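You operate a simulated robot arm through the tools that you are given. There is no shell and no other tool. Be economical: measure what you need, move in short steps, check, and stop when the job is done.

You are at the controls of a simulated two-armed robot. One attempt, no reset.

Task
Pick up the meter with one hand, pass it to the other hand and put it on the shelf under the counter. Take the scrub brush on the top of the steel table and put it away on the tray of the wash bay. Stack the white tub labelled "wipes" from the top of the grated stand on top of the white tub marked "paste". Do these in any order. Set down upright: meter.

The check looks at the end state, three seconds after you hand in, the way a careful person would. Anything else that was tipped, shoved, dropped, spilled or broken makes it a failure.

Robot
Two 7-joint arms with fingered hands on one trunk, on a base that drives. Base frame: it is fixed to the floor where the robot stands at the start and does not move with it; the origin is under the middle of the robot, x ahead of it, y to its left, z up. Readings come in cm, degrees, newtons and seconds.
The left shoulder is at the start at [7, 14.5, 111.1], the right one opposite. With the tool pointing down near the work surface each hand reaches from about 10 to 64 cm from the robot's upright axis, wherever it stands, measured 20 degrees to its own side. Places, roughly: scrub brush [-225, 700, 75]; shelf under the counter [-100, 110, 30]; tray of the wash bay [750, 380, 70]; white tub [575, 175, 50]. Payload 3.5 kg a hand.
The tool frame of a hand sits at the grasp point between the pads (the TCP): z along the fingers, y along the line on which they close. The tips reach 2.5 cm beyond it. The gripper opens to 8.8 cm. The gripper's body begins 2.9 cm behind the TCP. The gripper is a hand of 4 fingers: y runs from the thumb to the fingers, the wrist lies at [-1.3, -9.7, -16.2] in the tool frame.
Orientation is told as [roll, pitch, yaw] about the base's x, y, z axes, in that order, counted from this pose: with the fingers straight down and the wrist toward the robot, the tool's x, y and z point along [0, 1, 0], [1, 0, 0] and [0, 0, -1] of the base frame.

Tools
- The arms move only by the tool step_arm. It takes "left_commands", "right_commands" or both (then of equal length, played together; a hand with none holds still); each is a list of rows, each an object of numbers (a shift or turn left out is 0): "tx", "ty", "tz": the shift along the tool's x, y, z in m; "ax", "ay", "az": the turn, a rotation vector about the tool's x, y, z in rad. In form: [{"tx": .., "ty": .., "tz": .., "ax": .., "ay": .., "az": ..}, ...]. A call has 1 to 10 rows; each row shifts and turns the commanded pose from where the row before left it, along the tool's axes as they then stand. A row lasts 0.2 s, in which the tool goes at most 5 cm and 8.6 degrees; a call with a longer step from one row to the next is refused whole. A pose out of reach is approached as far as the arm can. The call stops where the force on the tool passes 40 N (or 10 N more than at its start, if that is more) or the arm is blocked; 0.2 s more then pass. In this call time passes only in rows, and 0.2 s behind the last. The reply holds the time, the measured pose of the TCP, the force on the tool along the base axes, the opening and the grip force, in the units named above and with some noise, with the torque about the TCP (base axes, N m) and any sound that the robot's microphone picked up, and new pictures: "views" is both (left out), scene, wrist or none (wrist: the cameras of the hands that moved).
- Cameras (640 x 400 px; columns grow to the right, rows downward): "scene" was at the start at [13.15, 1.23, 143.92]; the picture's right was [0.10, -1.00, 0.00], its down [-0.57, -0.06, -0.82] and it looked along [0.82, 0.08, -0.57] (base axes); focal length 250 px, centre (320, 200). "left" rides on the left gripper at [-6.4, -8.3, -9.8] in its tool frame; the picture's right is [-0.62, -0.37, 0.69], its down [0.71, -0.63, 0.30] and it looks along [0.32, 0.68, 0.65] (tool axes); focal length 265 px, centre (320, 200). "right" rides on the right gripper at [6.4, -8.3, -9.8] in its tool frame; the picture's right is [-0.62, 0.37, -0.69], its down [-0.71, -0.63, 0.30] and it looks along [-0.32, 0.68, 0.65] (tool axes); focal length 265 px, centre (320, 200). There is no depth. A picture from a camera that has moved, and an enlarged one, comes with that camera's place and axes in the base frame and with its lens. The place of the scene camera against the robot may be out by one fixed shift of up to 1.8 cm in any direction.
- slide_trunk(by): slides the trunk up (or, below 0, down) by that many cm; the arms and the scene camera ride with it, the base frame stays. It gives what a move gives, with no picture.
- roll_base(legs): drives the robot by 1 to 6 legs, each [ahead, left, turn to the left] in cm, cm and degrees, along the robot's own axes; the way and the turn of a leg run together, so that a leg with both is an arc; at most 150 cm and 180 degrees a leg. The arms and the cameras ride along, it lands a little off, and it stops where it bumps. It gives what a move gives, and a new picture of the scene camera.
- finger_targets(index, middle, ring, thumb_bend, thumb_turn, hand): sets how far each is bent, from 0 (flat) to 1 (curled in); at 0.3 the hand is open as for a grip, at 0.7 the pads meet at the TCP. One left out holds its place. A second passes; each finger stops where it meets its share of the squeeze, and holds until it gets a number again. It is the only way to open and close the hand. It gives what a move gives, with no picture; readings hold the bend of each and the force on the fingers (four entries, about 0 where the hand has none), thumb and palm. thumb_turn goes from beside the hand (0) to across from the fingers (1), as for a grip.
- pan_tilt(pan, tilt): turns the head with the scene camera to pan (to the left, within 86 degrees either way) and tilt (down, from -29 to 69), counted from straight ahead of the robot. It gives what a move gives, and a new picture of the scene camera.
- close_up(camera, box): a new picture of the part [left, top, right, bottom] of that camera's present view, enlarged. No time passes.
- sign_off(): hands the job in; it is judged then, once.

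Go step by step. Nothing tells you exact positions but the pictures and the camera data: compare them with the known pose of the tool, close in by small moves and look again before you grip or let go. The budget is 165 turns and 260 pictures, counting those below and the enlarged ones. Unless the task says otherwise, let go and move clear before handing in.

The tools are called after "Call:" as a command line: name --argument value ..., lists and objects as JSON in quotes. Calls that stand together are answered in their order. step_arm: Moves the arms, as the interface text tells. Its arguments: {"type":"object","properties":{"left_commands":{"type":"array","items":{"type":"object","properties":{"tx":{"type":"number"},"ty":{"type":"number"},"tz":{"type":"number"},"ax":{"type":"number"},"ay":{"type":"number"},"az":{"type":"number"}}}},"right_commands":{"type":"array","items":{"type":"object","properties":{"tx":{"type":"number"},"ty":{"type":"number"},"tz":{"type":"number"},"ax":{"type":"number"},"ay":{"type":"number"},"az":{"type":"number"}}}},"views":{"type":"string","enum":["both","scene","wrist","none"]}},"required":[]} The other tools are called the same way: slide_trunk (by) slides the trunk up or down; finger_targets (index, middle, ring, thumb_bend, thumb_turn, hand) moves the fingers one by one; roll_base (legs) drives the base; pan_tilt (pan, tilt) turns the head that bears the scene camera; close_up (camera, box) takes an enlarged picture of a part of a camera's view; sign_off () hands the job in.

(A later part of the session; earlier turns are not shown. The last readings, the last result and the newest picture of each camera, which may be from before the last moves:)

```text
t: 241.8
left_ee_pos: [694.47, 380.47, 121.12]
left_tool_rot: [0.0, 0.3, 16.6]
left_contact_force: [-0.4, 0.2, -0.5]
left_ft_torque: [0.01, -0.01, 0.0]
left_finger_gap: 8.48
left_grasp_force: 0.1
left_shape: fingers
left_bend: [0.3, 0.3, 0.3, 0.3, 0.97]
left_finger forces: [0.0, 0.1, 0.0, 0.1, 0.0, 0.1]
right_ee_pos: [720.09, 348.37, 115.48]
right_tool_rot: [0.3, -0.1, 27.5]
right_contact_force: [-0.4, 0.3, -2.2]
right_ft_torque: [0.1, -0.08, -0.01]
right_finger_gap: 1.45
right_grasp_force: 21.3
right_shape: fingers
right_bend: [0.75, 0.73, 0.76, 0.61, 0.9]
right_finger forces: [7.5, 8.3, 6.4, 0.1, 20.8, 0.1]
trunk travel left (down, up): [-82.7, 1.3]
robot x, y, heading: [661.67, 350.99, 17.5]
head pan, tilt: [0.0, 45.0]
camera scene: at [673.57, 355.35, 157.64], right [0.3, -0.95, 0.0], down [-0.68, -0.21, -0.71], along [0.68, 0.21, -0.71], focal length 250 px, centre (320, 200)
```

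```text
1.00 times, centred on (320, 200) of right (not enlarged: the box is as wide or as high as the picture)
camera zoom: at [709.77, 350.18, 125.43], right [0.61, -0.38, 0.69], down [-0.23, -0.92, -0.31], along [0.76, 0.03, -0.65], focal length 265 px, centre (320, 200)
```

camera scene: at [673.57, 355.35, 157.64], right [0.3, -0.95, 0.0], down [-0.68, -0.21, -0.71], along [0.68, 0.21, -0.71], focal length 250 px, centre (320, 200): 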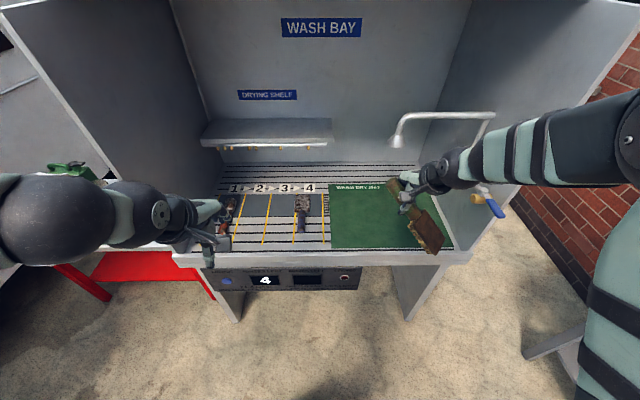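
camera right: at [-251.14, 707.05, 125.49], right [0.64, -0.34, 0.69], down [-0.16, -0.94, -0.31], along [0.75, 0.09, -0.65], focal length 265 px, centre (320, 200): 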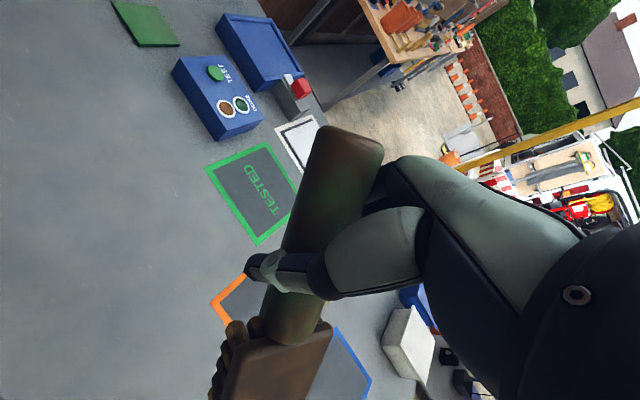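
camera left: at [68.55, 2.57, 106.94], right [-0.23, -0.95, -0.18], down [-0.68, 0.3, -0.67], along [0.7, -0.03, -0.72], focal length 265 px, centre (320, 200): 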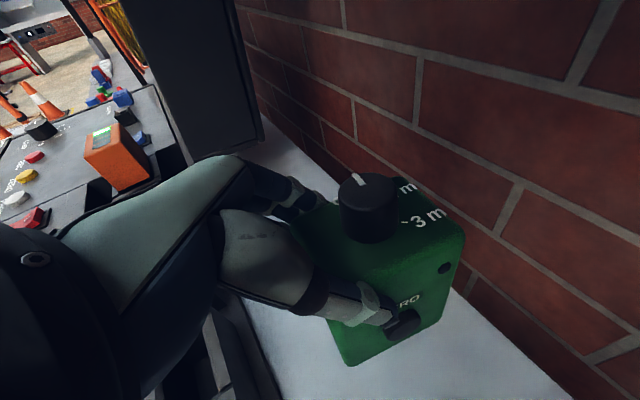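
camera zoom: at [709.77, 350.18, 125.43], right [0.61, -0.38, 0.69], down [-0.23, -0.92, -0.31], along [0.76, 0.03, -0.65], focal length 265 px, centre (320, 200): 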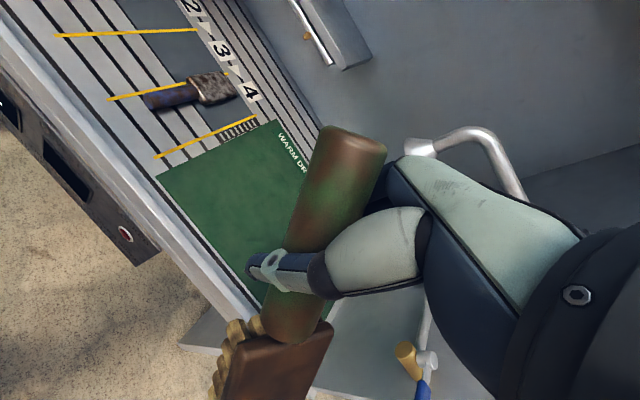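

The tray has four rinse lanes (two occupied) and a clear green "warm dry mat" on the right; I'll lay the brush there, clear of the other tools. I drive in with the brush above the mat.

Call:
roll_base --legs '[[27, -1, 0]]'

Call:
pan_tilt --pan -15 --tilt 50

```text
t: 243.7
left_ee_pos: [720.15, 387.57, 121.34]
left_tool_rot: [0.0, 0.1, 16.7]
left_contact_force: [-0.4, -0.2, -0.5]
left_ft_torque: [0.03, -0.01, 0.0]
left_finger_gap: 8.46
left_grasp_force: 0.0
left_shape: fingers
left_bend: [0.3, 0.3, 0.3, 0.3, 0.97]
left_finger forces: [0.0, 0.1, 0.0, 0.0, 0.0, 0.0]
right_ee_pos: [745.83, 355.53, 115.47]
right_tool_rot: [0.2, -0.3, 27.6]
right_contact_force: [-3.9, -0.2, -1.3]
right_ft_torque: [0.09, -0.13, 0.0]
right_finger_gap: 1.44
right_grasp_force: 26.2
right_shape: fingers
right_bend: [0.75, 0.73, 0.75, 0.61, 0.89]
right_finger forces: [8.3, 8.2, 12.3, 0.0, 23.5, 0.0]
trunk travel left (down, up): [-82.7, 1.3]
robot x, y, heading: [687.75, 357.82, 17.2]
head pan, tilt: [0.0, 45.0]
camera scene: at [699.31, 362.38, 157.66], right [0.3, -0.95, 0.0], down [-0.67, -0.21, -0.71], along [0.68, 0.21, -0.71], focal length 250 px, centre (320, 200)
```

scene: 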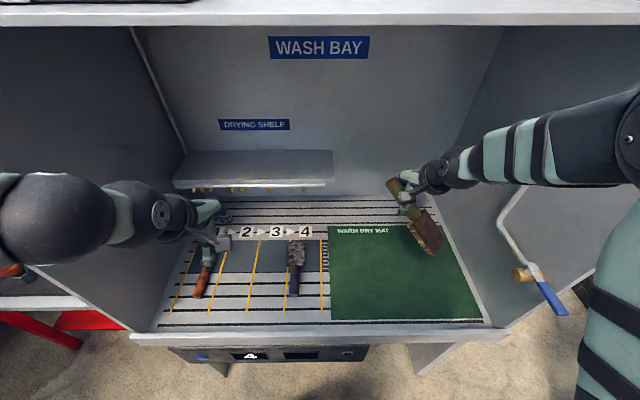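

```text
t: 244.5
left_ee_pos: [720.16, 387.45, 121.17]
left_tool_rot: [0.0, 0.1, 16.7]
left_contact_force: [-0.4, 0.1, 0.7]
left_ft_torque: [-0.02, 0.05, -0.01]
left_finger_gap: 8.5
left_grasp_force: 0.1
left_shape: fingers
left_bend: [0.3, 0.3, 0.3, 0.3, 0.97]
left_finger forces: [0.0, 0.0, 0.1, 0.0, 0.0, 0.0]
right_ee_pos: [745.98, 355.51, 115.56]
right_tool_rot: [0.3, -0.2, 27.6]
right_contact_force: [-3.7, 0.5, -2.0]
right_ft_torque: [0.06, -0.09, -0.05]
right_finger_gap: 1.43
right_grasp_force: 26.1
right_shape: fingers
right_bend: [0.75, 0.73, 0.75, 0.61, 0.89]
right_finger forces: [8.1, 8.2, 12.0, 0.0, 23.3, 0.0]
trunk travel left (down, up): [-82.7, 1.3]
robot x, y, heading: [687.51, 358.13, 17.5]
head pan, tilt: [-15.0, 50.0]
camera scene: at [699.27, 360.3, 156.96], right [0.04, -1.0, 0.0], down [-0.76, -0.03, -0.64], along [0.64, 0.03, -0.77], focal length 250 px, centre (320, 200)
```

scene: 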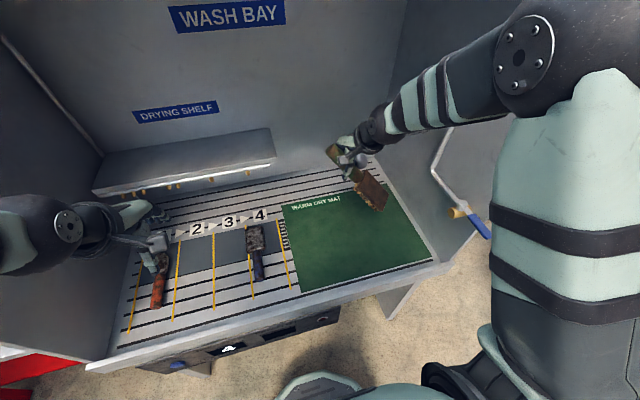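

There's a slight contact force on the right hand — possibly the shower spout. I'll look through the wrist camera.

Call:
close_up --camera "right" --box '[0, 0, 640, 400]'

Call:
close_up --camera "scene" --box '[300, 80, 500, 260]'

```text
1.00 times, centred on (320, 200) of right (not enlarged: the box is as wide or as high as the picture)
camera zoom: at [735.56, 357.29, 125.5], right [0.61, -0.38, 0.69], down [-0.23, -0.92, -0.31], along [0.76, 0.03, -0.65], focal length 265 px, centre (320, 200)
```

zoom: 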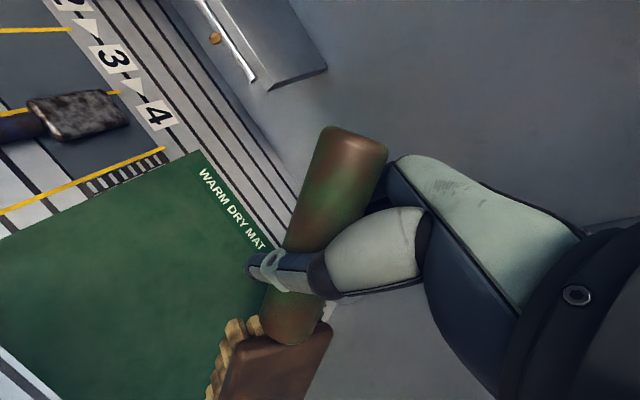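

```text
2.22 times, centred on (400, 170) of scene
camera zoom: at [699.27, 360.3, 156.96], right [0.04, -1.0, 0.0], down [-0.76, -0.03, -0.64], along [0.64, 0.03, -0.77], focal length 556 px, centre (142, 267)
```

zoom: 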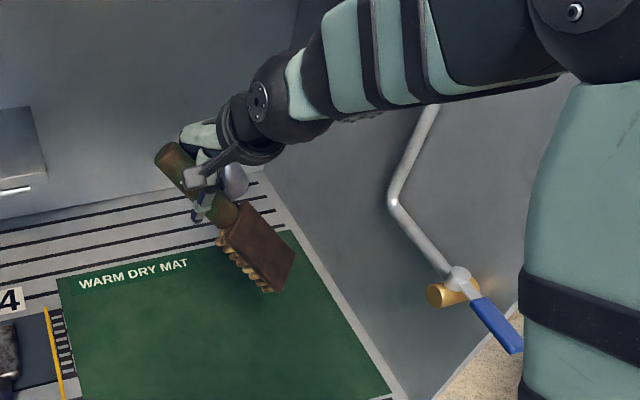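

The hand is just touching the shower head (it hasn't moved: same position in both views, ~[747, 352, 115]). I back off, shift the hand 12 cm left away from the spout.

Call:
roll_base --legs '[[-8, 0, 0]]'

Call:
step_arm --right_commands '[{"tx": 0.04, "ty": 0.007}, {"tx": 0.04, "ty": 0.007}, {"tx": 0.04, "ty": 0.007}]' --views "scene"

```text
t: 245.5
left_ee_pos: [713.44, 385.34, 120.84]
left_tool_rot: [0.0, 0.6, 16.8]
left_contact_force: [0.3, 0.4, 0.2]
left_ft_torque: [0.01, 0.03, -0.01]
left_finger_gap: 8.49
left_grasp_force: 0.1
left_shape: fingers
left_bend: [0.3, 0.3, 0.3, 0.3, 0.97]
left_finger forces: [0.1, 0.0, 0.0, 0.1, 0.1, 0.1]
right_ee_pos: [739.18, 353.33, 115.1]
right_tool_rot: [0.4, 0.3, 27.5]
right_contact_force: [0.1, 0.3, -2.4]
right_ft_torque: [0.11, -0.02, -0.02]
right_finger_gap: 1.42
right_grasp_force: 22.8
right_shape: fingers
right_bend: [0.75, 0.73, 0.75, 0.61, 0.89]
right_finger forces: [8.1, 8.8, 7.1, 0.0, 22.3, 0.1]
trunk travel left (down, up): [-82.7, 1.3]
robot x, y, heading: [680.21, 355.71, 17.5]
head pan, tilt: [-15.0, 50.0]
camera scene: at [692.8, 358.22, 156.86], right [0.04, -1.0, 0.0], down [-0.77, -0.03, -0.64], along [0.64, 0.03, -0.77], focal length 250 px, centre (320, 200)
```

scene: 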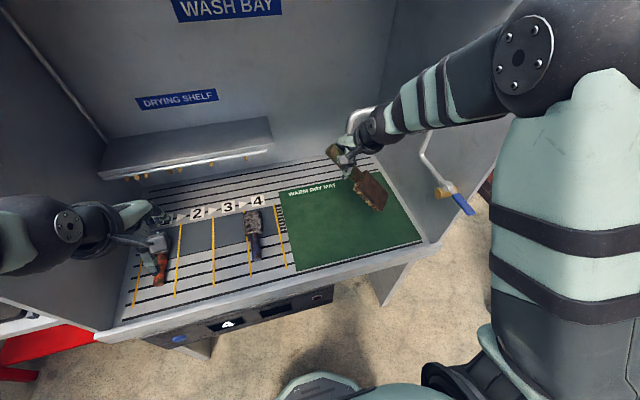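

```text
t: 246.3
left_ee_pos: [712.6, 385.18, 121.22]
left_tool_rot: [-0.1, 0.1, 16.8]
left_contact_force: [-0.4, 0.1, -0.5]
left_ft_torque: [-0.01, 0.01, 0.03]
left_finger_gap: 8.49
left_grasp_force: 0.0
left_shape: fingers
left_bend: [0.3, 0.3, 0.3, 0.3, 0.97]
left_finger forces: [0.0, 0.0, 0.0, 0.1, 0.0, 0.0]
right_ee_pos: [734.6, 364.91, 115.57]
right_tool_rot: [0.4, -0.4, 27.6]
right_contact_force: [-0.2, -0.8, -1.2]
right_ft_torque: [0.1, -0.07, 0.0]
right_finger_gap: 1.42
right_grasp_force: 23.2
right_shape: fingers
right_bend: [0.75, 0.73, 0.76, 0.61, 0.9]
right_finger forces: [8.1, 8.6, 6.7, 0.0, 22.2, 0.1]
trunk travel left (down, up): [-82.7, 1.3]
robot x, y, heading: [680.0, 355.64, 17.3]
head pan, tilt: [-15.0, 50.0]
camera scene: at [691.63, 358.05, 156.97], right [0.04, -1.0, 0.0], down [-0.76, -0.03, -0.64], along [0.64, 0.03, -0.77], focal length 250 px, centre (320, 200)
```

scene: 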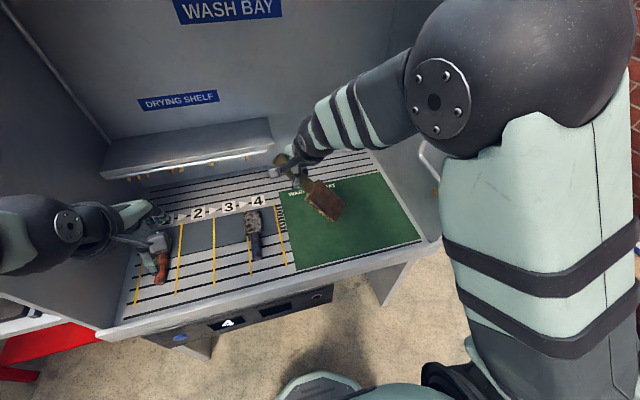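

The spout is untouched and clear now. I drive 9 cm in and lower the trunk 22 cm.

Call:
roll_base --legs '[[9, 0, 0]]'

Call:
slide_trunk --by -22

Call:
step_arm --right_commands '[{"tz": 0.02}, {"tz": 0.02}]' --views "both"

```text
t: 247.4
left_ee_pos: [720.69, 387.7, 121.44]
left_tool_rot: [0.0, -0.1, 16.7]
left_contact_force: [0.0, 0.9, -0.5]
left_ft_torque: [0.01, -0.01, 0.02]
left_finger_gap: 8.5
left_grasp_force: 0.0
left_shape: fingers
left_bend: [0.3, 0.3, 0.3, 0.3, 0.97]
left_finger forces: [0.0, 0.0, 0.0, 0.0, 0.1, 0.0]
right_ee_pos: [742.78, 367.34, 115.61]
right_tool_rot: [0.2, -0.5, 27.6]
right_contact_force: [1.1, 0.0, -2.3]
right_ft_torque: [0.1, -0.05, -0.04]
right_finger_gap: 1.42
right_grasp_force: 22.6
right_shape: fingers
right_bend: [0.75, 0.73, 0.76, 0.61, 0.9]
right_finger forces: [8.1, 8.5, 6.8, 0.1, 22.0, 0.1]
trunk travel left (down, up): [-82.7, 1.3]
robot x, y, heading: [688.54, 358.46, 17.6]
head pan, tilt: [-15.0, 50.0]
camera scene: at [699.64, 360.4, 157.01], right [0.04, -1.0, 0.0], down [-0.76, -0.03, -0.65], along [0.65, 0.03, -0.76], focal length 250 px, centre (320, 200)
```

scene: 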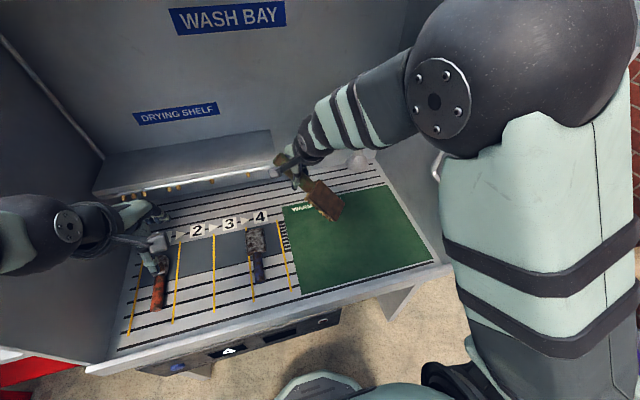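

```text
t: 249.8
left_ee_pos: [721.22, 387.79, 99.18]
left_tool_rot: [0.0, 0.2, 16.8]
left_contact_force: [0.1, -0.1, 0.1]
left_ft_torque: [-0.01, -0.05, -0.02]
left_finger_gap: 8.5
left_grasp_force: 0.1
left_shape: fingers
left_bend: [0.3, 0.3, 0.3, 0.3, 0.97]
left_finger forces: [0.0, 0.0, 0.1, 0.0, 0.0, 0.0]
right_ee_pos: [743.21, 367.37, 93.43]
right_tool_rot: [0.3, -0.2, 27.6]
right_contact_force: [0.5, 0.2, -2.1]
right_ft_torque: [0.06, -0.03, 0.03]
right_finger_gap: 1.42
right_grasp_force: 22.6
right_shape: fingers
right_bend: [0.75, 0.73, 0.76, 0.61, 0.9]
right_finger forces: [8.2, 8.6, 6.8, 0.1, 22.1, 0.0]
trunk travel left (down, up): [-60.7, 23.3]
robot x, y, heading: [688.48, 358.87, 17.6]
head pan, tilt: [-15.0, 50.0]
```

```text
t: 250.3
left_ee_pos: [721.18, 387.86, 99.19]
left_tool_rot: [0.0, 0.2, 16.8]
left_contact_force: [0.3, -0.3, 0.2]
left_ft_torque: [-0.03, -0.02, -0.01]
left_finger_gap: 8.48
left_grasp_force: 0.0
left_shape: fingers
left_bend: [0.3, 0.3, 0.3, 0.3, 0.97]
left_finger forces: [0.0, 0.1, 0.0, 0.0, 0.0, 0.1]
right_ee_pos: [743.42, 367.56, 89.24]
right_tool_rot: [0.3, -0.2, 27.7]
right_contact_force: [-0.4, 0.1, -2.4]
right_ft_torque: [0.1, -0.02, 0.01]
right_finger_gap: 1.4
right_grasp_force: 22.9
right_shape: fingers
right_bend: [0.75, 0.73, 0.76, 0.61, 0.9]
right_finger forces: [8.1, 8.5, 6.9, 0.0, 22.0, 0.0]
trunk travel left (down, up): [-60.7, 23.3]
robot x, y, heading: [688.3, 357.99, 17.4]
head pan, tilt: [-15.0, 50.0]
camera scene: at [700.36, 360.63, 134.94], right [0.04, -1.0, 0.0], down [-0.77, -0.03, -0.64], along [0.64, 0.03, -0.77], focal length 250 px, centre (320, 200)
camera right: at [733.08, 369.37, 99.16], right [0.61, -0.38, 0.69], down [-0.23, -0.92, -0.31], along [0.76, 0.03, -0.65], focal length 265 px, centre (320, 200)
```

scene: 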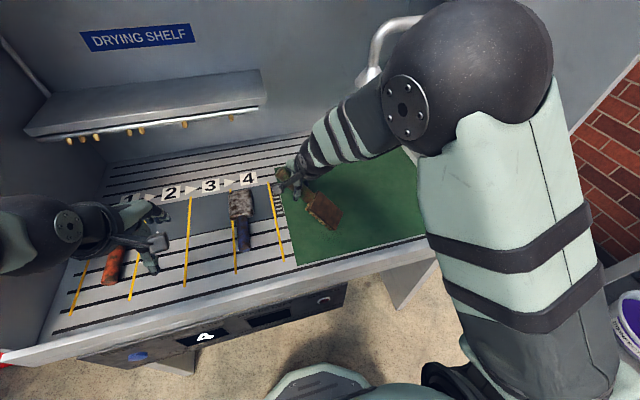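
right: 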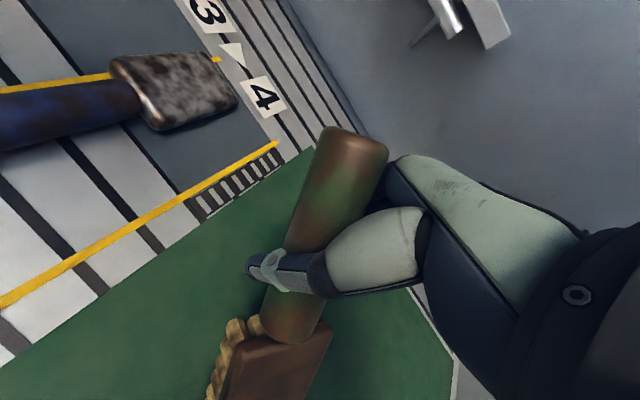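

The brush hangs head-down; I roll the hand ~34° to bring it nearer level, then lower gently.

Call:
step_arm --right_commands '[{"tx": -0.03}, {"ay": -0.149}, {"ay": -0.149}, {"ay": -0.149}, {"ay": -0.149}]' --views "both"

```text
t: 251.6
left_ee_pos: [721.02, 388.11, 99.14]
left_tool_rot: [-0.1, 0.2, 16.8]
left_contact_force: [-0.3, 1.2, 0.5]
left_ft_torque: [0.03, 0.01, -0.02]
left_finger_gap: 8.49
left_grasp_force: 0.0
left_shape: fingers
left_bend: [0.3, 0.3, 0.3, 0.3, 0.97]
left_finger forces: [0.1, 0.0, 0.0, 0.0, 0.1, 0.0]
right_ee_pos: [745.55, 363.29, 89.68]
right_tool_rot: [-30.2, -0.4, 24.5]
right_contact_force: [0.1, -0.2, -2.0]
right_ft_torque: [0.15, 0.01, -0.02]
right_finger_gap: 1.42
right_grasp_force: 21.7
right_shape: fingers
right_bend: [0.75, 0.73, 0.76, 0.61, 0.9]
right_finger forces: [8.6, 8.4, 5.6, 0.0, 21.7, 0.0]
trunk travel left (down, up): [-60.7, 23.3]
robot x, y, heading: [688.13, 358.31, 17.6]
head pan, tilt: [-15.0, 50.0]
camera scene: at [700.26, 360.79, 134.95], right [0.04, -1.0, 0.0], down [-0.77, -0.03, -0.64], along [0.64, 0.03, -0.77], focal length 250 px, centre (320, 200)
camera right: at [733.63, 369.52, 94.94], right [0.41, -0.02, 0.91], down [-0.26, -0.96, 0.1], along [0.88, -0.27, -0.4], focal length 265 px, centre (320, 200)
```

scene: 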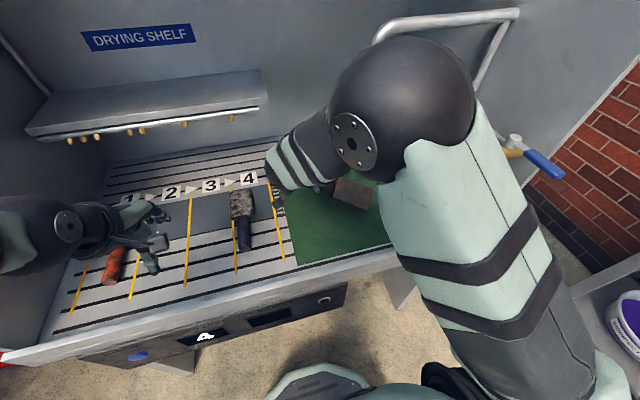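
right: 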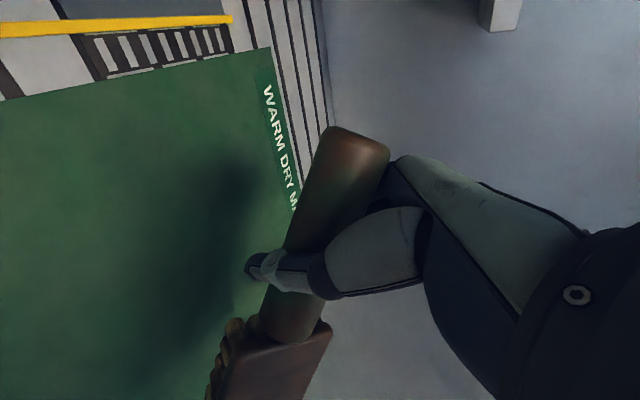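

Much closer to level. I lower in small steps watching the force.

Call:
step_arm --right_commands '[{"tx": 0.0075, "tz": 0.013}, {"tx": 0.0075, "tz": 0.013}, {"tx": 0.005, "tz": 0.0087}]' --views "wrist"

```text
t: 252.3
left_ee_pos: [721.12, 387.9, 99.2]
left_tool_rot: [0.0, 0.2, 16.9]
left_contact_force: [-0.4, 0.0, -0.2]
left_ft_torque: [0.03, -0.01, -0.02]
left_finger_gap: 8.49
left_grasp_force: 0.0
left_shape: fingers
left_bend: [0.3, 0.3, 0.3, 0.3, 0.97]
left_finger forces: [0.0, 0.0, 0.0, 0.0, 0.1, 0.0]
right_ee_pos: [745.48, 363.67, 85.87]
right_tool_rot: [-30.8, -0.7, 25.0]
right_contact_force: [0.5, 1.3, -2.3]
right_ft_torque: [0.13, -0.03, -0.01]
right_finger_gap: 1.41
right_grasp_force: 22.6
right_shape: fingers
right_bend: [0.75, 0.73, 0.76, 0.61, 0.9]
right_finger forces: [8.6, 8.3, 5.5, 0.0, 21.8, 0.1]
trunk travel left (down, up): [-60.7, 23.3]
robot x, y, heading: [688.33, 358.4, 17.3]
head pan, tilt: [-15.0, 50.0]
camera right: at [733.41, 369.68, 91.13], right [0.4, -0.01, 0.92], down [-0.25, -0.96, 0.1], along [0.88, -0.26, -0.39], focal length 265 px, centre (320, 200)
```

right: 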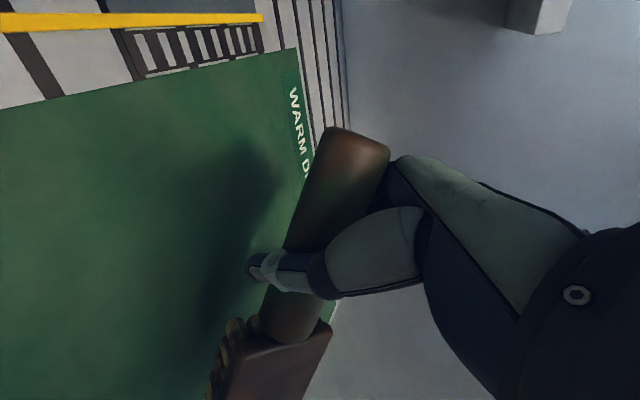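

Call:
step_arm --right_commands '[{"tx": 0.005, "tz": 0.0087}, {"tx": 0.005, "tz": 0.0087}]' --views "none"

Call:
step_arm --right_commands '[{"tx": 0.005, "tz": 0.0087}]' --views "both"

```text
t: 252.9
left_ee_pos: [721.2, 387.87, 99.15]
left_tool_rot: [0.0, 0.1, 16.8]
left_contact_force: [-1.5, -0.1, 0.3]
left_ft_torque: [0.01, 0.01, -0.02]
left_finger_gap: 8.52
left_grasp_force: 0.1
left_shape: fingers
left_bend: [0.3, 0.3, 0.3, 0.3, 0.97]
left_finger forces: [0.0, 0.0, 0.0, 0.0, 0.0, 0.1]
right_ee_pos: [745.37, 363.84, 83.66]
right_tool_rot: [-31.8, -0.5, 26.0]
right_contact_force: [0.8, 1.1, -1.8]
right_ft_torque: [0.15, -0.04, -0.03]
right_finger_gap: 1.39
right_grasp_force: 22.2
right_shape: fingers
right_bend: [0.75, 0.73, 0.76, 0.61, 0.9]
right_finger forces: [8.6, 8.2, 5.5, 0.0, 21.8, 0.1]
trunk travel left (down, up): [-60.7, 23.3]
robot x, y, heading: [688.63, 358.07, 17.9]
head pan, tilt: [-15.0, 50.0]
```

```text
t: 253.3
left_ee_pos: [721.28, 387.94, 99.15]
left_tool_rot: [0.0, 0.2, 16.7]
left_contact_force: [-0.3, -0.7, 0.8]
left_ft_torque: [0.01, -0.05, 0.01]
left_finger_gap: 8.5
left_grasp_force: 0.1
left_shape: fingers
left_bend: [0.3, 0.3, 0.3, 0.3, 0.97]
left_finger forces: [0.0, 0.0, 0.1, 0.0, 0.0, 0.0]
right_ee_pos: [745.27, 363.94, 82.4]
right_tool_rot: [-32.2, -0.3, 26.1]
right_contact_force: [-0.3, 0.7, -2.4]
right_ft_torque: [0.14, -0.02, 0.0]
right_finger_gap: 1.42
right_grasp_force: 21.6
right_shape: fingers
right_bend: [0.75, 0.73, 0.76, 0.61, 0.9]
right_finger forces: [8.5, 8.2, 5.5, 0.1, 21.8, 0.0]
trunk travel left (down, up): [-60.7, 23.3]
robot x, y, heading: [688.69, 358.68, 17.2]
head pan, tilt: [-15.0, 50.0]
camera scene: at [700.36, 360.63, 134.94], right [0.04, -1.0, 0.0], down [-0.77, -0.03, -0.64], along [0.64, 0.03, -0.77], focal length 250 px, centre (320, 200)
camera right: at [733.14, 369.87, 87.43], right [0.4, 0.02, 0.92], down [-0.23, -0.97, 0.12], along [0.89, -0.26, -0.38], focal length 265 px, centre (320, 200)
```

scene: 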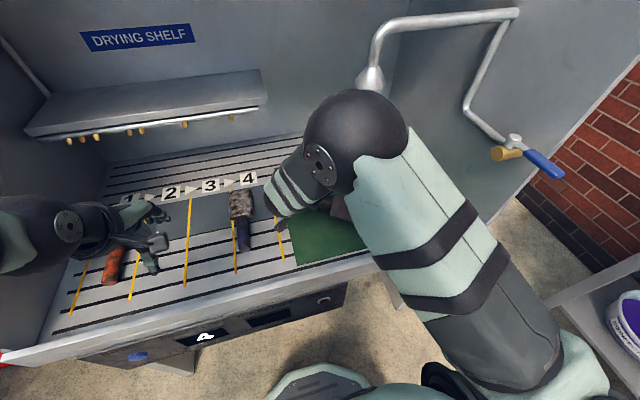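
right: 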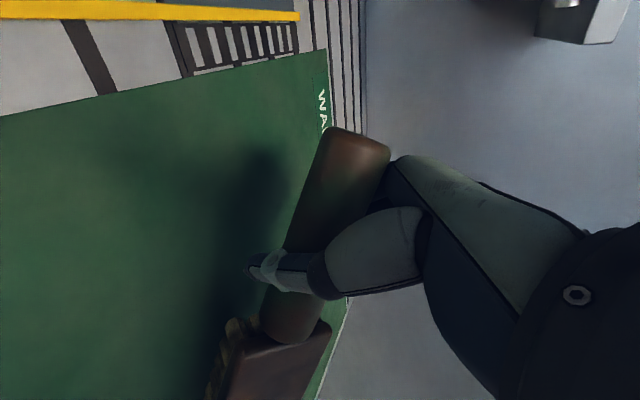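

No contact yet. I use the trunk for the last bit (keeps the elbow away from the spout).

Call:
slide_trunk --by -2

Call:
slide_trunk --by -1.5

Call:
close_up --camera "right" --box '[0, 0, 640, 400]'

```text
t: 254.0
left_ee_pos: [721.19, 387.72, 97.13]
left_tool_rot: [0.0, 0.3, 16.9]
left_contact_force: [0.7, -0.4, 0.0]
left_ft_torque: [0.01, 0.0, 0.0]
left_finger_gap: 8.48
left_grasp_force: 0.0
left_shape: fingers
left_bend: [0.3, 0.3, 0.3, 0.3, 0.97]
left_finger forces: [0.1, 0.0, 0.0, 0.1, 0.0, 0.0]
right_ee_pos: [745.31, 363.64, 80.4]
right_tool_rot: [-32.6, -0.2, 26.0]
right_contact_force: [-0.6, 0.9, 0.5]
right_ft_torque: [-0.08, 0.01, -0.03]
right_finger_gap: 1.43
right_grasp_force: 24.2
right_shape: fingers
right_bend: [0.75, 0.73, 0.76, 0.61, 0.89]
right_finger forces: [8.7, 8.3, 8.0, 0.0, 23.6, 0.0]
trunk travel left (down, up): [-58.7, 25.3]
robot x, y, heading: [688.53, 358.15, 17.6]
head pan, tilt: [-15.0, 50.0]
```

```text
t: 254.7
left_ee_pos: [721.23, 387.91, 95.53]
left_tool_rot: [0.1, 0.2, 16.8]
left_contact_force: [-0.4, -0.2, -0.2]
left_ft_torque: [-0.03, 0.0, -0.01]
left_finger_gap: 8.47
left_grasp_force: 0.1
left_shape: fingers
left_bend: [0.3, 0.3, 0.3, 0.3, 0.97]
left_finger forces: [0.0, 0.0, 0.0, 0.0, 0.0, 0.1]
right_ee_pos: [745.2, 363.62, 78.84]
right_tool_rot: [-32.6, -0.2, 26.1]
right_contact_force: [-0.1, 0.6, 1.3]
right_ft_torque: [-0.22, 0.04, 0.04]
right_finger_gap: 1.43
right_grasp_force: 26.3
right_shape: fingers
right_bend: [0.75, 0.74, 0.76, 0.61, 0.89]
right_finger forces: [9.4, 8.5, 10.4, 0.1, 23.9, 0.1]
trunk travel left (down, up): [-57.2, 26.8]
robot x, y, heading: [688.36, 358.09, 17.4]
head pan, tilt: [-15.0, 50.0]
```

```text
1.00 times, centred on (320, 200) of right (not enlarged: the box is as wide or as high as the picture)
camera zoom: at [733.13, 369.64, 83.77], right [0.39, 0.03, 0.92], down [-0.23, -0.96, 0.13], along [0.89, -0.26, -0.37], focal length 265 px, centre (320, 200)
```

zoom: 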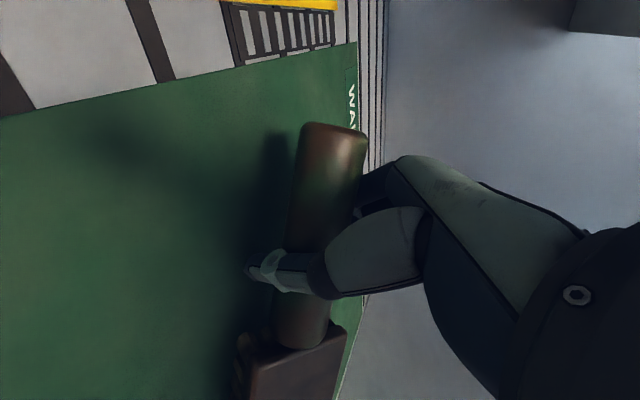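

The head touches (≈3 N) and the brush is levelling as I lower. I continue.

Call:
slide_trunk --by -1.5

Call:
slide_trunk --by -1

Call:
close_up --camera "right" --box '[0, 0, 640, 400]'

Call:
close_up --camera "left" --box '[0, 0, 640, 400]'

```text
t: 255.3
left_ee_pos: [721.11, 387.84, 94.2]
left_tool_rot: [0.0, 0.1, 16.9]
left_contact_force: [0.9, -0.3, -0.4]
left_ft_torque: [0.0, -0.05, -0.03]
left_finger_gap: 8.49
left_grasp_force: 0.1
left_shape: fingers
left_bend: [0.3, 0.3, 0.3, 0.3, 0.97]
left_finger forces: [0.0, 0.0, 0.1, 0.0, 0.0, 0.1]
right_ee_pos: [745.27, 363.78, 77.33]
right_tool_rot: [-32.5, -0.1, 26.2]
right_contact_force: [-0.2, 1.7, 3.0]
right_ft_torque: [-0.3, 0.17, -0.05]
right_finger_gap: 1.43
right_grasp_force: 28.8
right_shape: fingers
right_bend: [0.75, 0.74, 0.76, 0.61, 0.89]
right_finger forces: [10.9, 8.6, 10.8, 0.0, 26.8, 0.0]
trunk travel left (down, up): [-55.7, 28.3]
robot x, y, heading: [688.18, 358.61, 17.4]
head pan, tilt: [-15.0, 50.0]
```

```text
t: 255.8
left_ee_pos: [720.77, 387.98, 93.39]
left_tool_rot: [-0.1, -0.1, 16.8]
left_contact_force: [0.4, -0.3, 0.2]
left_ft_torque: [0.0, 0.0, 0.03]
left_finger_gap: 8.49
left_grasp_force: 0.1
left_shape: fingers
left_bend: [0.3, 0.3, 0.3, 0.3, 0.97]
left_finger forces: [0.0, 0.0, 0.1, 0.0, 0.0, 0.0]
right_ee_pos: [745.72, 363.78, 77.22]
right_tool_rot: [-32.7, -1.4, 25.8]
right_contact_force: [-6.2, 6.2, 24.5]
right_ft_torque: [-0.38, 1.02, -0.39]
right_finger_gap: 1.6
right_grasp_force: 37.1
right_shape: fingers
right_bend: [0.75, 0.74, 0.76, 0.6, 0.91]
right_finger forces: [9.7, 7.8, 10.1, 0.0, 46.3, 0.1]
trunk travel left (down, up): [-54.9, 29.1]
robot x, y, heading: [688.52, 358.33, 17.1]
head pan, tilt: [-15.0, 50.0]
stopped: the force on the tool passed its limit at 44 N (the readings are from after the stop); the commanded pose is now the measured one
```

```text
1.00 times, centred on (320, 200) of right (not enlarged: the box is as wide or as high as the picture)
camera zoom: at [733.45, 369.79, 81.97], right [0.38, 0.02, 0.93], down [-0.24, -0.96, 0.11], along [0.9, -0.26, -0.36], focal length 265 px, centre (320, 200)
```

zoom: 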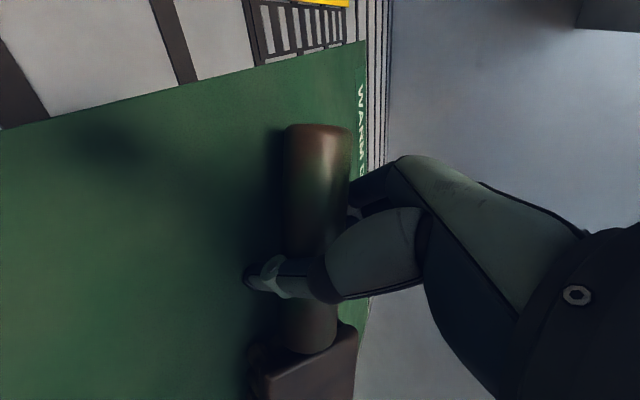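

```text
1.00 times, centred on (320, 200) of left (not enlarged: the box is as wide or as high as the picture)
camera zoom: at [714.67, 379.5, 103.23], right [-0.17, -0.7, -0.69], down [-0.81, 0.5, -0.31], along [0.56, 0.51, -0.65], focal length 265 px, centre (320, 200)
```

zoom: 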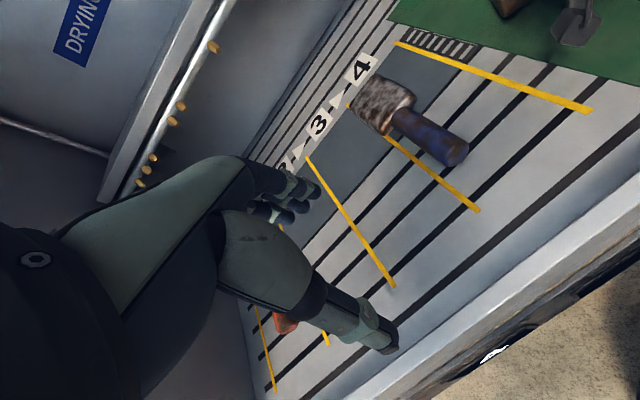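

Fingertips now touch the mat and the brush is almost flat. I ease up 4 mm and open.

Call:
slide_trunk --by 0.5

Call:
finger_targets --hand "right" --index 0.3 --middle 0.3 --ring 0.3 --thumb_bend 0.3

Call:
close_up --camera "right" --box '[0, 0, 640, 400]'

```text
t: 256.3
left_ee_pos: [721.11, 387.9, 93.91]
left_tool_rot: [0.1, 0.2, 16.9]
left_contact_force: [0.4, -0.3, -0.6]
left_ft_torque: [0.0, 0.01, -0.03]
left_finger_gap: 8.47
left_grasp_force: 0.0
left_shape: fingers
left_bend: [0.3, 0.3, 0.3, 0.3, 0.97]
left_finger forces: [0.0, 0.1, 0.0, 0.0, 0.1, 0.0]
right_ee_pos: [745.67, 363.69, 77.29]
right_tool_rot: [-32.4, -0.8, 25.8]
right_contact_force: [0.5, 1.4, 0.3]
right_ft_torque: [-0.22, 0.05, 0.02]
right_finger_gap: 1.44
right_grasp_force: 26.6
right_shape: fingers
right_bend: [0.75, 0.74, 0.76, 0.61, 0.9]
right_finger forces: [10.1, 9.0, 10.2, 0.1, 23.6, 0.0]
trunk travel left (down, up): [-55.4, 28.6]
robot x, y, heading: [688.35, 358.55, 17.4]
head pan, tilt: [-15.0, 50.0]
```

```text
t: 257.3
left_ee_pos: [721.15, 387.97, 94.01]
left_tool_rot: [0.0, 0.1, 16.8]
left_contact_force: [-0.1, -0.6, 0.7]
left_ft_torque: [-0.02, 0.02, 0.0]
left_finger_gap: 8.46
left_grasp_force: 0.1
left_shape: fingers
left_bend: [0.3, 0.3, 0.3, 0.3, 0.97]
left_finger forces: [0.0, 0.1, 0.0, 0.0, 0.1, 0.0]
right_ee_pos: [745.61, 363.69, 77.33]
right_tool_rot: [-32.5, -0.9, 25.9]
right_contact_force: [0.7, -1.1, 0.6]
right_ft_torque: [0.0, 0.01, 0.01]
right_finger_gap: 8.44
right_grasp_force: 0.0
right_shape: fingers
right_bend: [0.3, 0.3, 0.3, 0.3, 0.97]
right_finger forces: [0.0, 0.0, 0.0, 0.0, 0.0, 0.1]
trunk travel left (down, up): [-55.4, 28.6]
robot x, y, heading: [688.43, 358.18, 17.4]
head pan, tilt: [-15.0, 50.0]
```

```text
1.00 times, centred on (320, 200) of right (not enlarged: the box is as wide or as high as the picture)
camera zoom: at [733.52, 369.67, 82.2], right [0.38, 0.02, 0.92], down [-0.24, -0.96, 0.12], along [0.89, -0.26, -0.37], focal length 265 px, centre (320, 200)
```

zoom: 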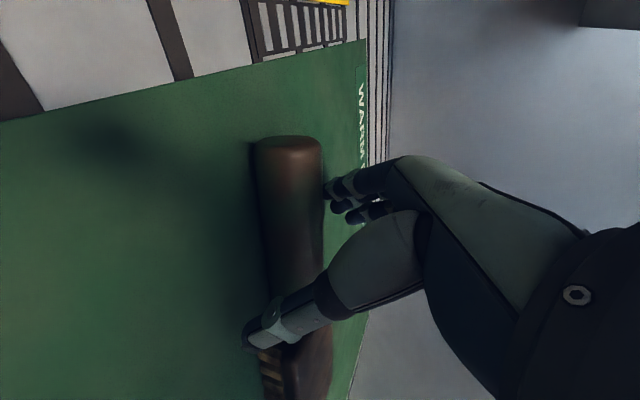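

Released; the brush lies on the mat. I raise straight up with the trunk and look.

Call:
slide_trunk --by 14

Call:
close_up --camera "right" --box '[0, 0, 640, 400]'

Call:
close_up --camera "scene" --box '[0, 0, 640, 400]'

```text
t: 259.0
left_ee_pos: [721.09, 388.02, 107.89]
left_tool_rot: [0.0, 0.3, 16.9]
left_contact_force: [-0.9, 0.3, 0.1]
left_ft_torque: [-0.03, 0.01, 0.0]
left_finger_gap: 8.45
left_grasp_force: 0.0
left_shape: fingers
left_bend: [0.3, 0.3, 0.3, 0.3, 0.97]
left_finger forces: [0.0, 0.0, 0.0, 0.0, 0.1, 0.0]
right_ee_pos: [745.73, 363.66, 91.41]
right_tool_rot: [-32.5, -0.9, 25.8]
right_contact_force: [0.2, -0.2, 0.0]
right_ft_torque: [0.04, 0.01, 0.02]
right_finger_gap: 8.43
right_grasp_force: 0.0
right_shape: fingers
right_bend: [0.3, 0.3, 0.3, 0.3, 0.97]
right_finger forces: [0.0, 0.0, 0.0, 0.0, 0.0, 0.0]
trunk travel left (down, up): [-69.4, 14.6]
robot x, y, heading: [688.22, 358.3, 17.2]
head pan, tilt: [-15.0, 50.0]
```

```text
1.00 times, centred on (320, 200) of right (not enlarged: the box is as wide or as high as the picture)
camera zoom: at [733.53, 369.69, 96.22], right [0.38, 0.02, 0.92], down [-0.24, -0.96, 0.12], along [0.89, -0.26, -0.37], focal length 265 px, centre (320, 200)
```

zoom: 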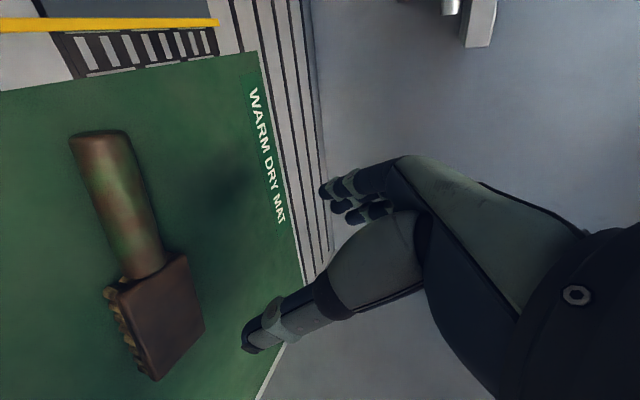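

```text
1.00 times, centred on (320, 200) of scene (not enlarged: the box is as wide or as high as the picture)
camera zoom: at [700.27, 360.64, 143.62], right [0.04, -1.0, 0.0], down [-0.77, -0.03, -0.64], along [0.64, 0.03, -0.77], focal length 250 px, centre (320, 200)
```

zoom: 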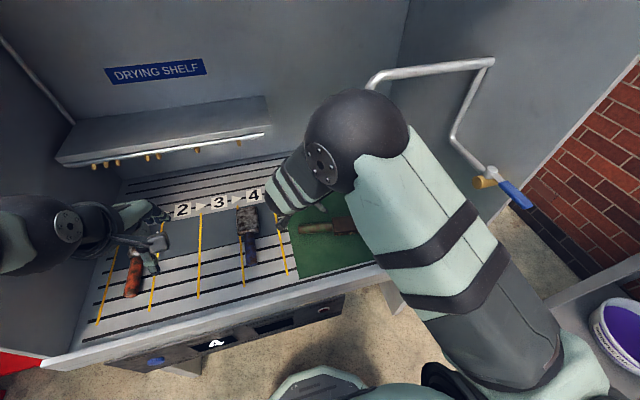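

The brush lies flat on the bay's tray area, other tools undisturbed. I back out of the bay.

Call:
roll_base --legs '[[-60, 0, 0]]'

Call:
pan_tilt --pan 0 --tilt 35

```text
t: 262.3
left_ee_pos: [665.52, 370.5, 107.85]
left_tool_rot: [0.0, 0.2, 16.8]
left_contact_force: [0.7, -1.3, 0.0]
left_ft_torque: [0.0, 0.04, 0.0]
left_finger_gap: 8.45
left_grasp_force: 0.0
left_shape: fingers
left_bend: [0.3, 0.3, 0.3, 0.3, 0.97]
left_finger forces: [0.0, 0.1, 0.0, 0.1, 0.0, 0.1]
right_ee_pos: [690.26, 346.18, 91.35]
right_tool_rot: [-32.5, -1.0, 25.9]
right_contact_force: [-0.4, 0.5, 0.0]
right_ft_torque: [-0.01, -0.03, -0.01]
right_finger_gap: 8.44
right_grasp_force: 0.0
right_shape: fingers
right_bend: [0.3, 0.3, 0.3, 0.3, 0.97]
right_finger forces: [0.0, 0.0, 0.0, 0.0, 0.0, 0.1]
trunk travel left (down, up): [-69.4, 14.6]
robot x, y, heading: [632.81, 341.09, 17.2]
head pan, tilt: [-15.0, 50.0]
camera scene: at [644.69, 343.12, 143.62], right [0.04, -1.0, 0.0], down [-0.77, -0.03, -0.64], along [0.64, 0.03, -0.77], focal length 250 px, centre (320, 200)
```

scene: 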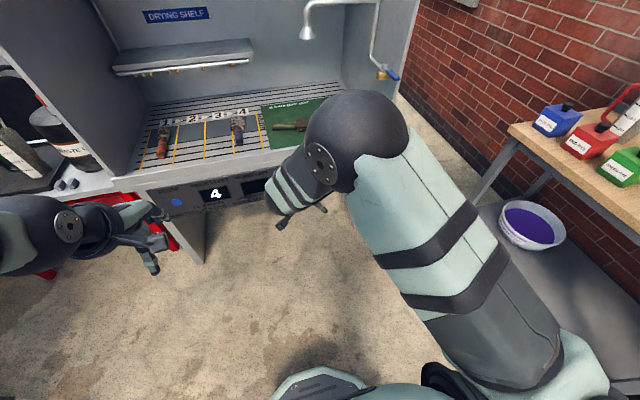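

```text
t: 263.1
left_ee_pos: [665.55, 370.29, 107.9]
left_tool_rot: [0.0, 0.3, 16.9]
left_contact_force: [-0.4, 0.5, 0.3]
left_ft_torque: [0.0, -0.01, -0.04]
left_finger_gap: 8.49
left_grasp_force: 0.0
left_shape: fingers
left_bend: [0.3, 0.3, 0.3, 0.3, 0.97]
left_finger forces: [0.0, 0.0, 0.0, 0.1, 0.0, 0.0]
right_ee_pos: [690.11, 346.07, 91.3]
right_tool_rot: [-32.4, -0.9, 25.8]
right_contact_force: [-0.1, -0.1, -0.5]
right_ft_torque: [0.0, -0.04, -0.02]
right_finger_gap: 8.48
right_grasp_force: 0.0
right_shape: fingers
right_bend: [0.3, 0.3, 0.3, 0.3, 0.97]
right_finger forces: [0.0, 0.0, 0.0, 0.1, 0.0, 0.1]
trunk travel left (down, up): [-69.4, 14.6]
robot x, y, heading: [632.82, 340.92, 17.4]
head pan, tilt: [0.0, 35.0]
camera scene: at [645.31, 345.39, 145.8], right [0.3, -0.95, 0.0], down [-0.55, -0.17, -0.82], along [0.78, 0.25, -0.57], focal length 250 px, centre (320, 200)
```

scene: 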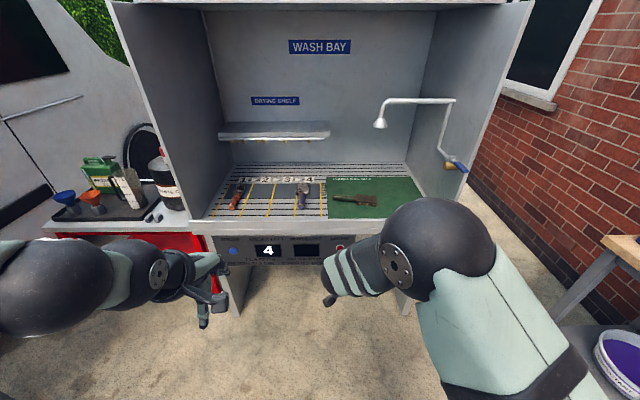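

The wash bay is as it was, with the brush in place. Next: the tubs. I unroll the right hand, turn toward the grated stand and view it.

Call:
step_arm --right_commands '[{"ay": 0.14}, {"ay": 0.14}, {"ay": 0.14}, {"ay": 0.14}]' --views "none"

Call:
roll_base --legs '[[0, 0, -90], [0, -93, 0], [35, 0, 0]]'

Call:
pan_tilt --pan -5 --tilt 55

```text
t: 264.1
left_ee_pos: [665.62, 370.19, 107.91]
left_tool_rot: [0.2, 0.2, 16.7]
left_contact_force: [0.0, 1.0, -0.2]
left_ft_torque: [0.03, 0.01, 0.01]
left_finger_gap: 8.47
left_grasp_force: 0.1
left_shape: fingers
left_bend: [0.3, 0.3, 0.3, 0.3, 0.97]
left_finger forces: [0.1, 0.1, 0.1, 0.0, 0.0, 0.0]
right_ee_pos: [690.13, 346.08, 91.25]
right_tool_rot: [-0.2, -1.0, 25.7]
right_contact_force: [-0.8, -0.3, -0.3]
right_ft_torque: [0.01, 0.02, 0.01]
right_finger_gap: 8.44
right_grasp_force: 0.1
right_shape: fingers
right_bend: [0.3, 0.3, 0.3, 0.3, 0.97]
right_finger forces: [0.0, 0.1, 0.1, 0.0, 0.1, 0.0]
trunk travel left (down, up): [-69.4, 14.6]
robot x, y, heading: [632.37, 341.03, 17.3]
head pan, tilt: [0.0, 35.0]
```

```text
t: 274.8
left_ee_pos: [580.51, 247.0, 107.92]
left_tool_rot: [0.0, 0.1, -74.6]
left_contact_force: [0.0, 0.0, 0.0]
left_ft_torque: [-0.01, 0.0, -0.01]
left_finger_gap: 8.49
left_grasp_force: 0.1
left_shape: fingers
left_bend: [0.3, 0.3, 0.3, 0.3, 0.97]
left_finger forces: [0.1, 0.1, 0.1, 0.1, 0.0, 0.1]
right_ee_pos: [555.67, 222.93, 91.4]
right_tool_rot: [-0.4, -0.9, -65.6]
right_contact_force: [-0.4, 0.4, 0.2]
right_ft_torque: [-0.03, -0.01, -0.02]
right_finger_gap: 8.44
right_grasp_force: 0.1
right_shape: fingers
right_bend: [0.3, 0.3, 0.3, 0.3, 0.97]
right_finger forces: [0.0, 0.0, 0.0, 0.0, 0.0, 0.0]
trunk travel left (down, up): [-69.4, 14.6]
robot x, y, heading: [551.75, 280.58, -73.8]
head pan, tilt: [0.0, 35.0]
camera scene: at [554.95, 267.53, 145.81], right [-0.96, -0.28, 0.0], down [-0.16, 0.55, -0.82], along [0.23, -0.79, -0.57], focal length 250 px, centre (320, 200)
```

scene: 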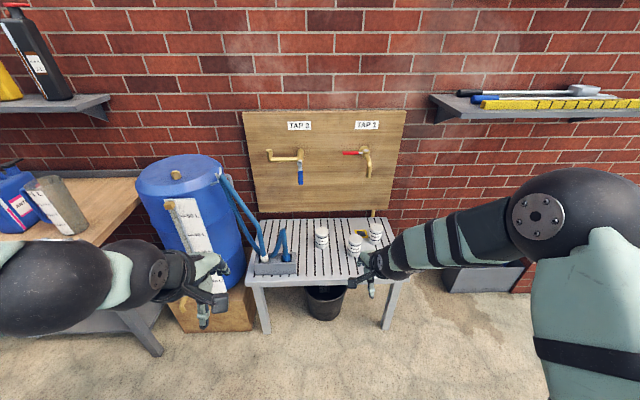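

```text
t: 275.6
left_ee_pos: [580.44, 246.83, 107.75]
left_tool_rot: [0.0, 0.2, -74.7]
left_contact_force: [0.1, 0.6, -0.8]
left_ft_torque: [0.0, 0.0, 0.0]
left_finger_gap: 8.47
left_grasp_force: 0.0
left_shape: fingers
left_bend: [0.3, 0.3, 0.3, 0.3, 0.97]
left_finger forces: [0.1, 0.0, 0.1, 0.1, 0.1, 0.0]
right_ee_pos: [555.62, 222.87, 91.36]
right_tool_rot: [-0.4, -0.9, -65.7]
right_contact_force: [0.7, 0.5, -1.1]
right_ft_torque: [0.02, 0.02, -0.03]
right_finger_gap: 8.44
right_grasp_force: 0.2
right_shape: fingers
right_bend: [0.3, 0.3, 0.3, 0.3, 0.97]
right_finger forces: [0.0, 0.1, 0.0, 0.0, 0.0, 0.0]
trunk travel left (down, up): [-69.4, 14.6]
robot x, y, heading: [551.98, 280.28, -73.9]
head pan, tilt: [-5.0, 55.0]
camera scene: at [553.92, 268.81, 142.98], right [-0.98, -0.19, 0.0], down [-0.16, 0.8, -0.57], along [0.11, -0.56, -0.82], focal length 250 px, centre (320, 200)
```

scene: 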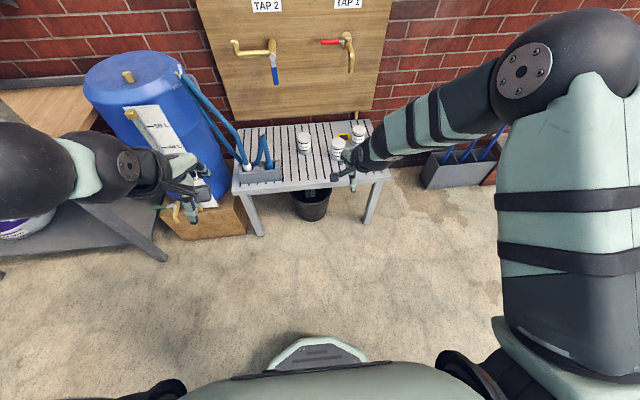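

Call:
close_up --camera "scene" --box '[270, 100, 400, 200]'

Call:
close_up --camera "right" --box '[0, 0, 640, 400]'

Call:
close_up --camera "left" --box '[320, 0, 640, 300]'

```text
4.00 times, centred on (335, 150) of scene
camera zoom: at [553.92, 268.81, 142.98], right [-0.98, -0.19, 0.0], down [-0.16, 0.8, -0.57], along [0.11, -0.56, -0.82], focal length 1001 px, centre (260, 400)
```

zoom: 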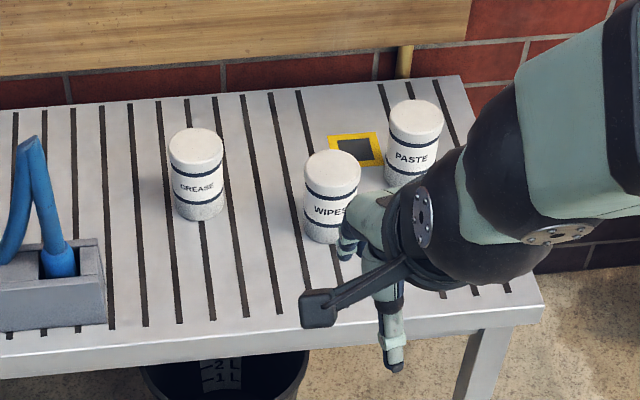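

```text
1.00 times, centred on (320, 200) of right (not enlarged: the box is as wide or as high as the picture)
camera zoom: at [558.11, 233.32, 101.13], right [-0.41, -0.58, 0.7], down [-0.91, 0.27, -0.31], along [-0.01, -0.77, -0.64], focal length 265 px, centre (320, 200)
```

zoom: 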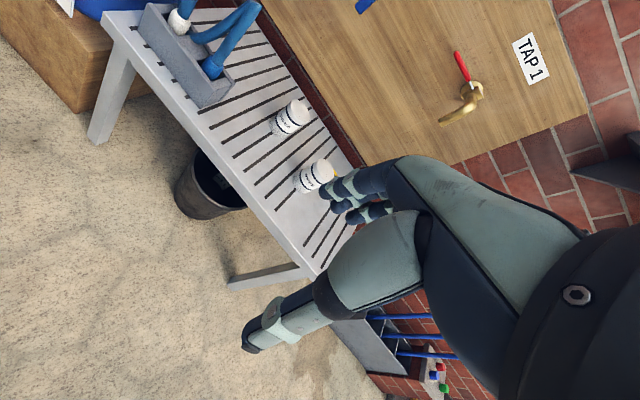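

```text
1.33 times, centred on (480, 150) of left
camera zoom: at [571.99, 253.29, 117.63], right [-0.7, 0.19, -0.69], down [0.52, 0.8, -0.3], along [0.49, -0.57, -0.66], focal length 354 px, centre (107, 267)
```

zoom: 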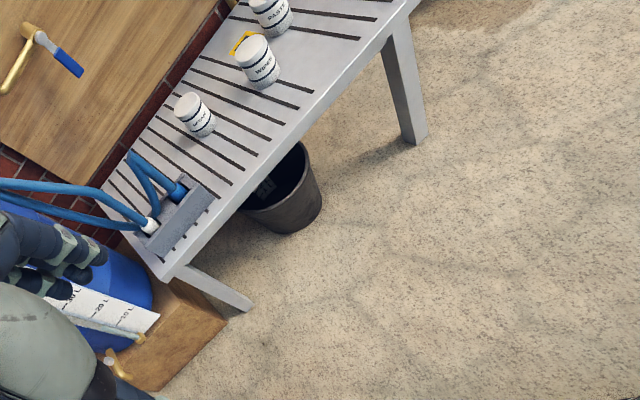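

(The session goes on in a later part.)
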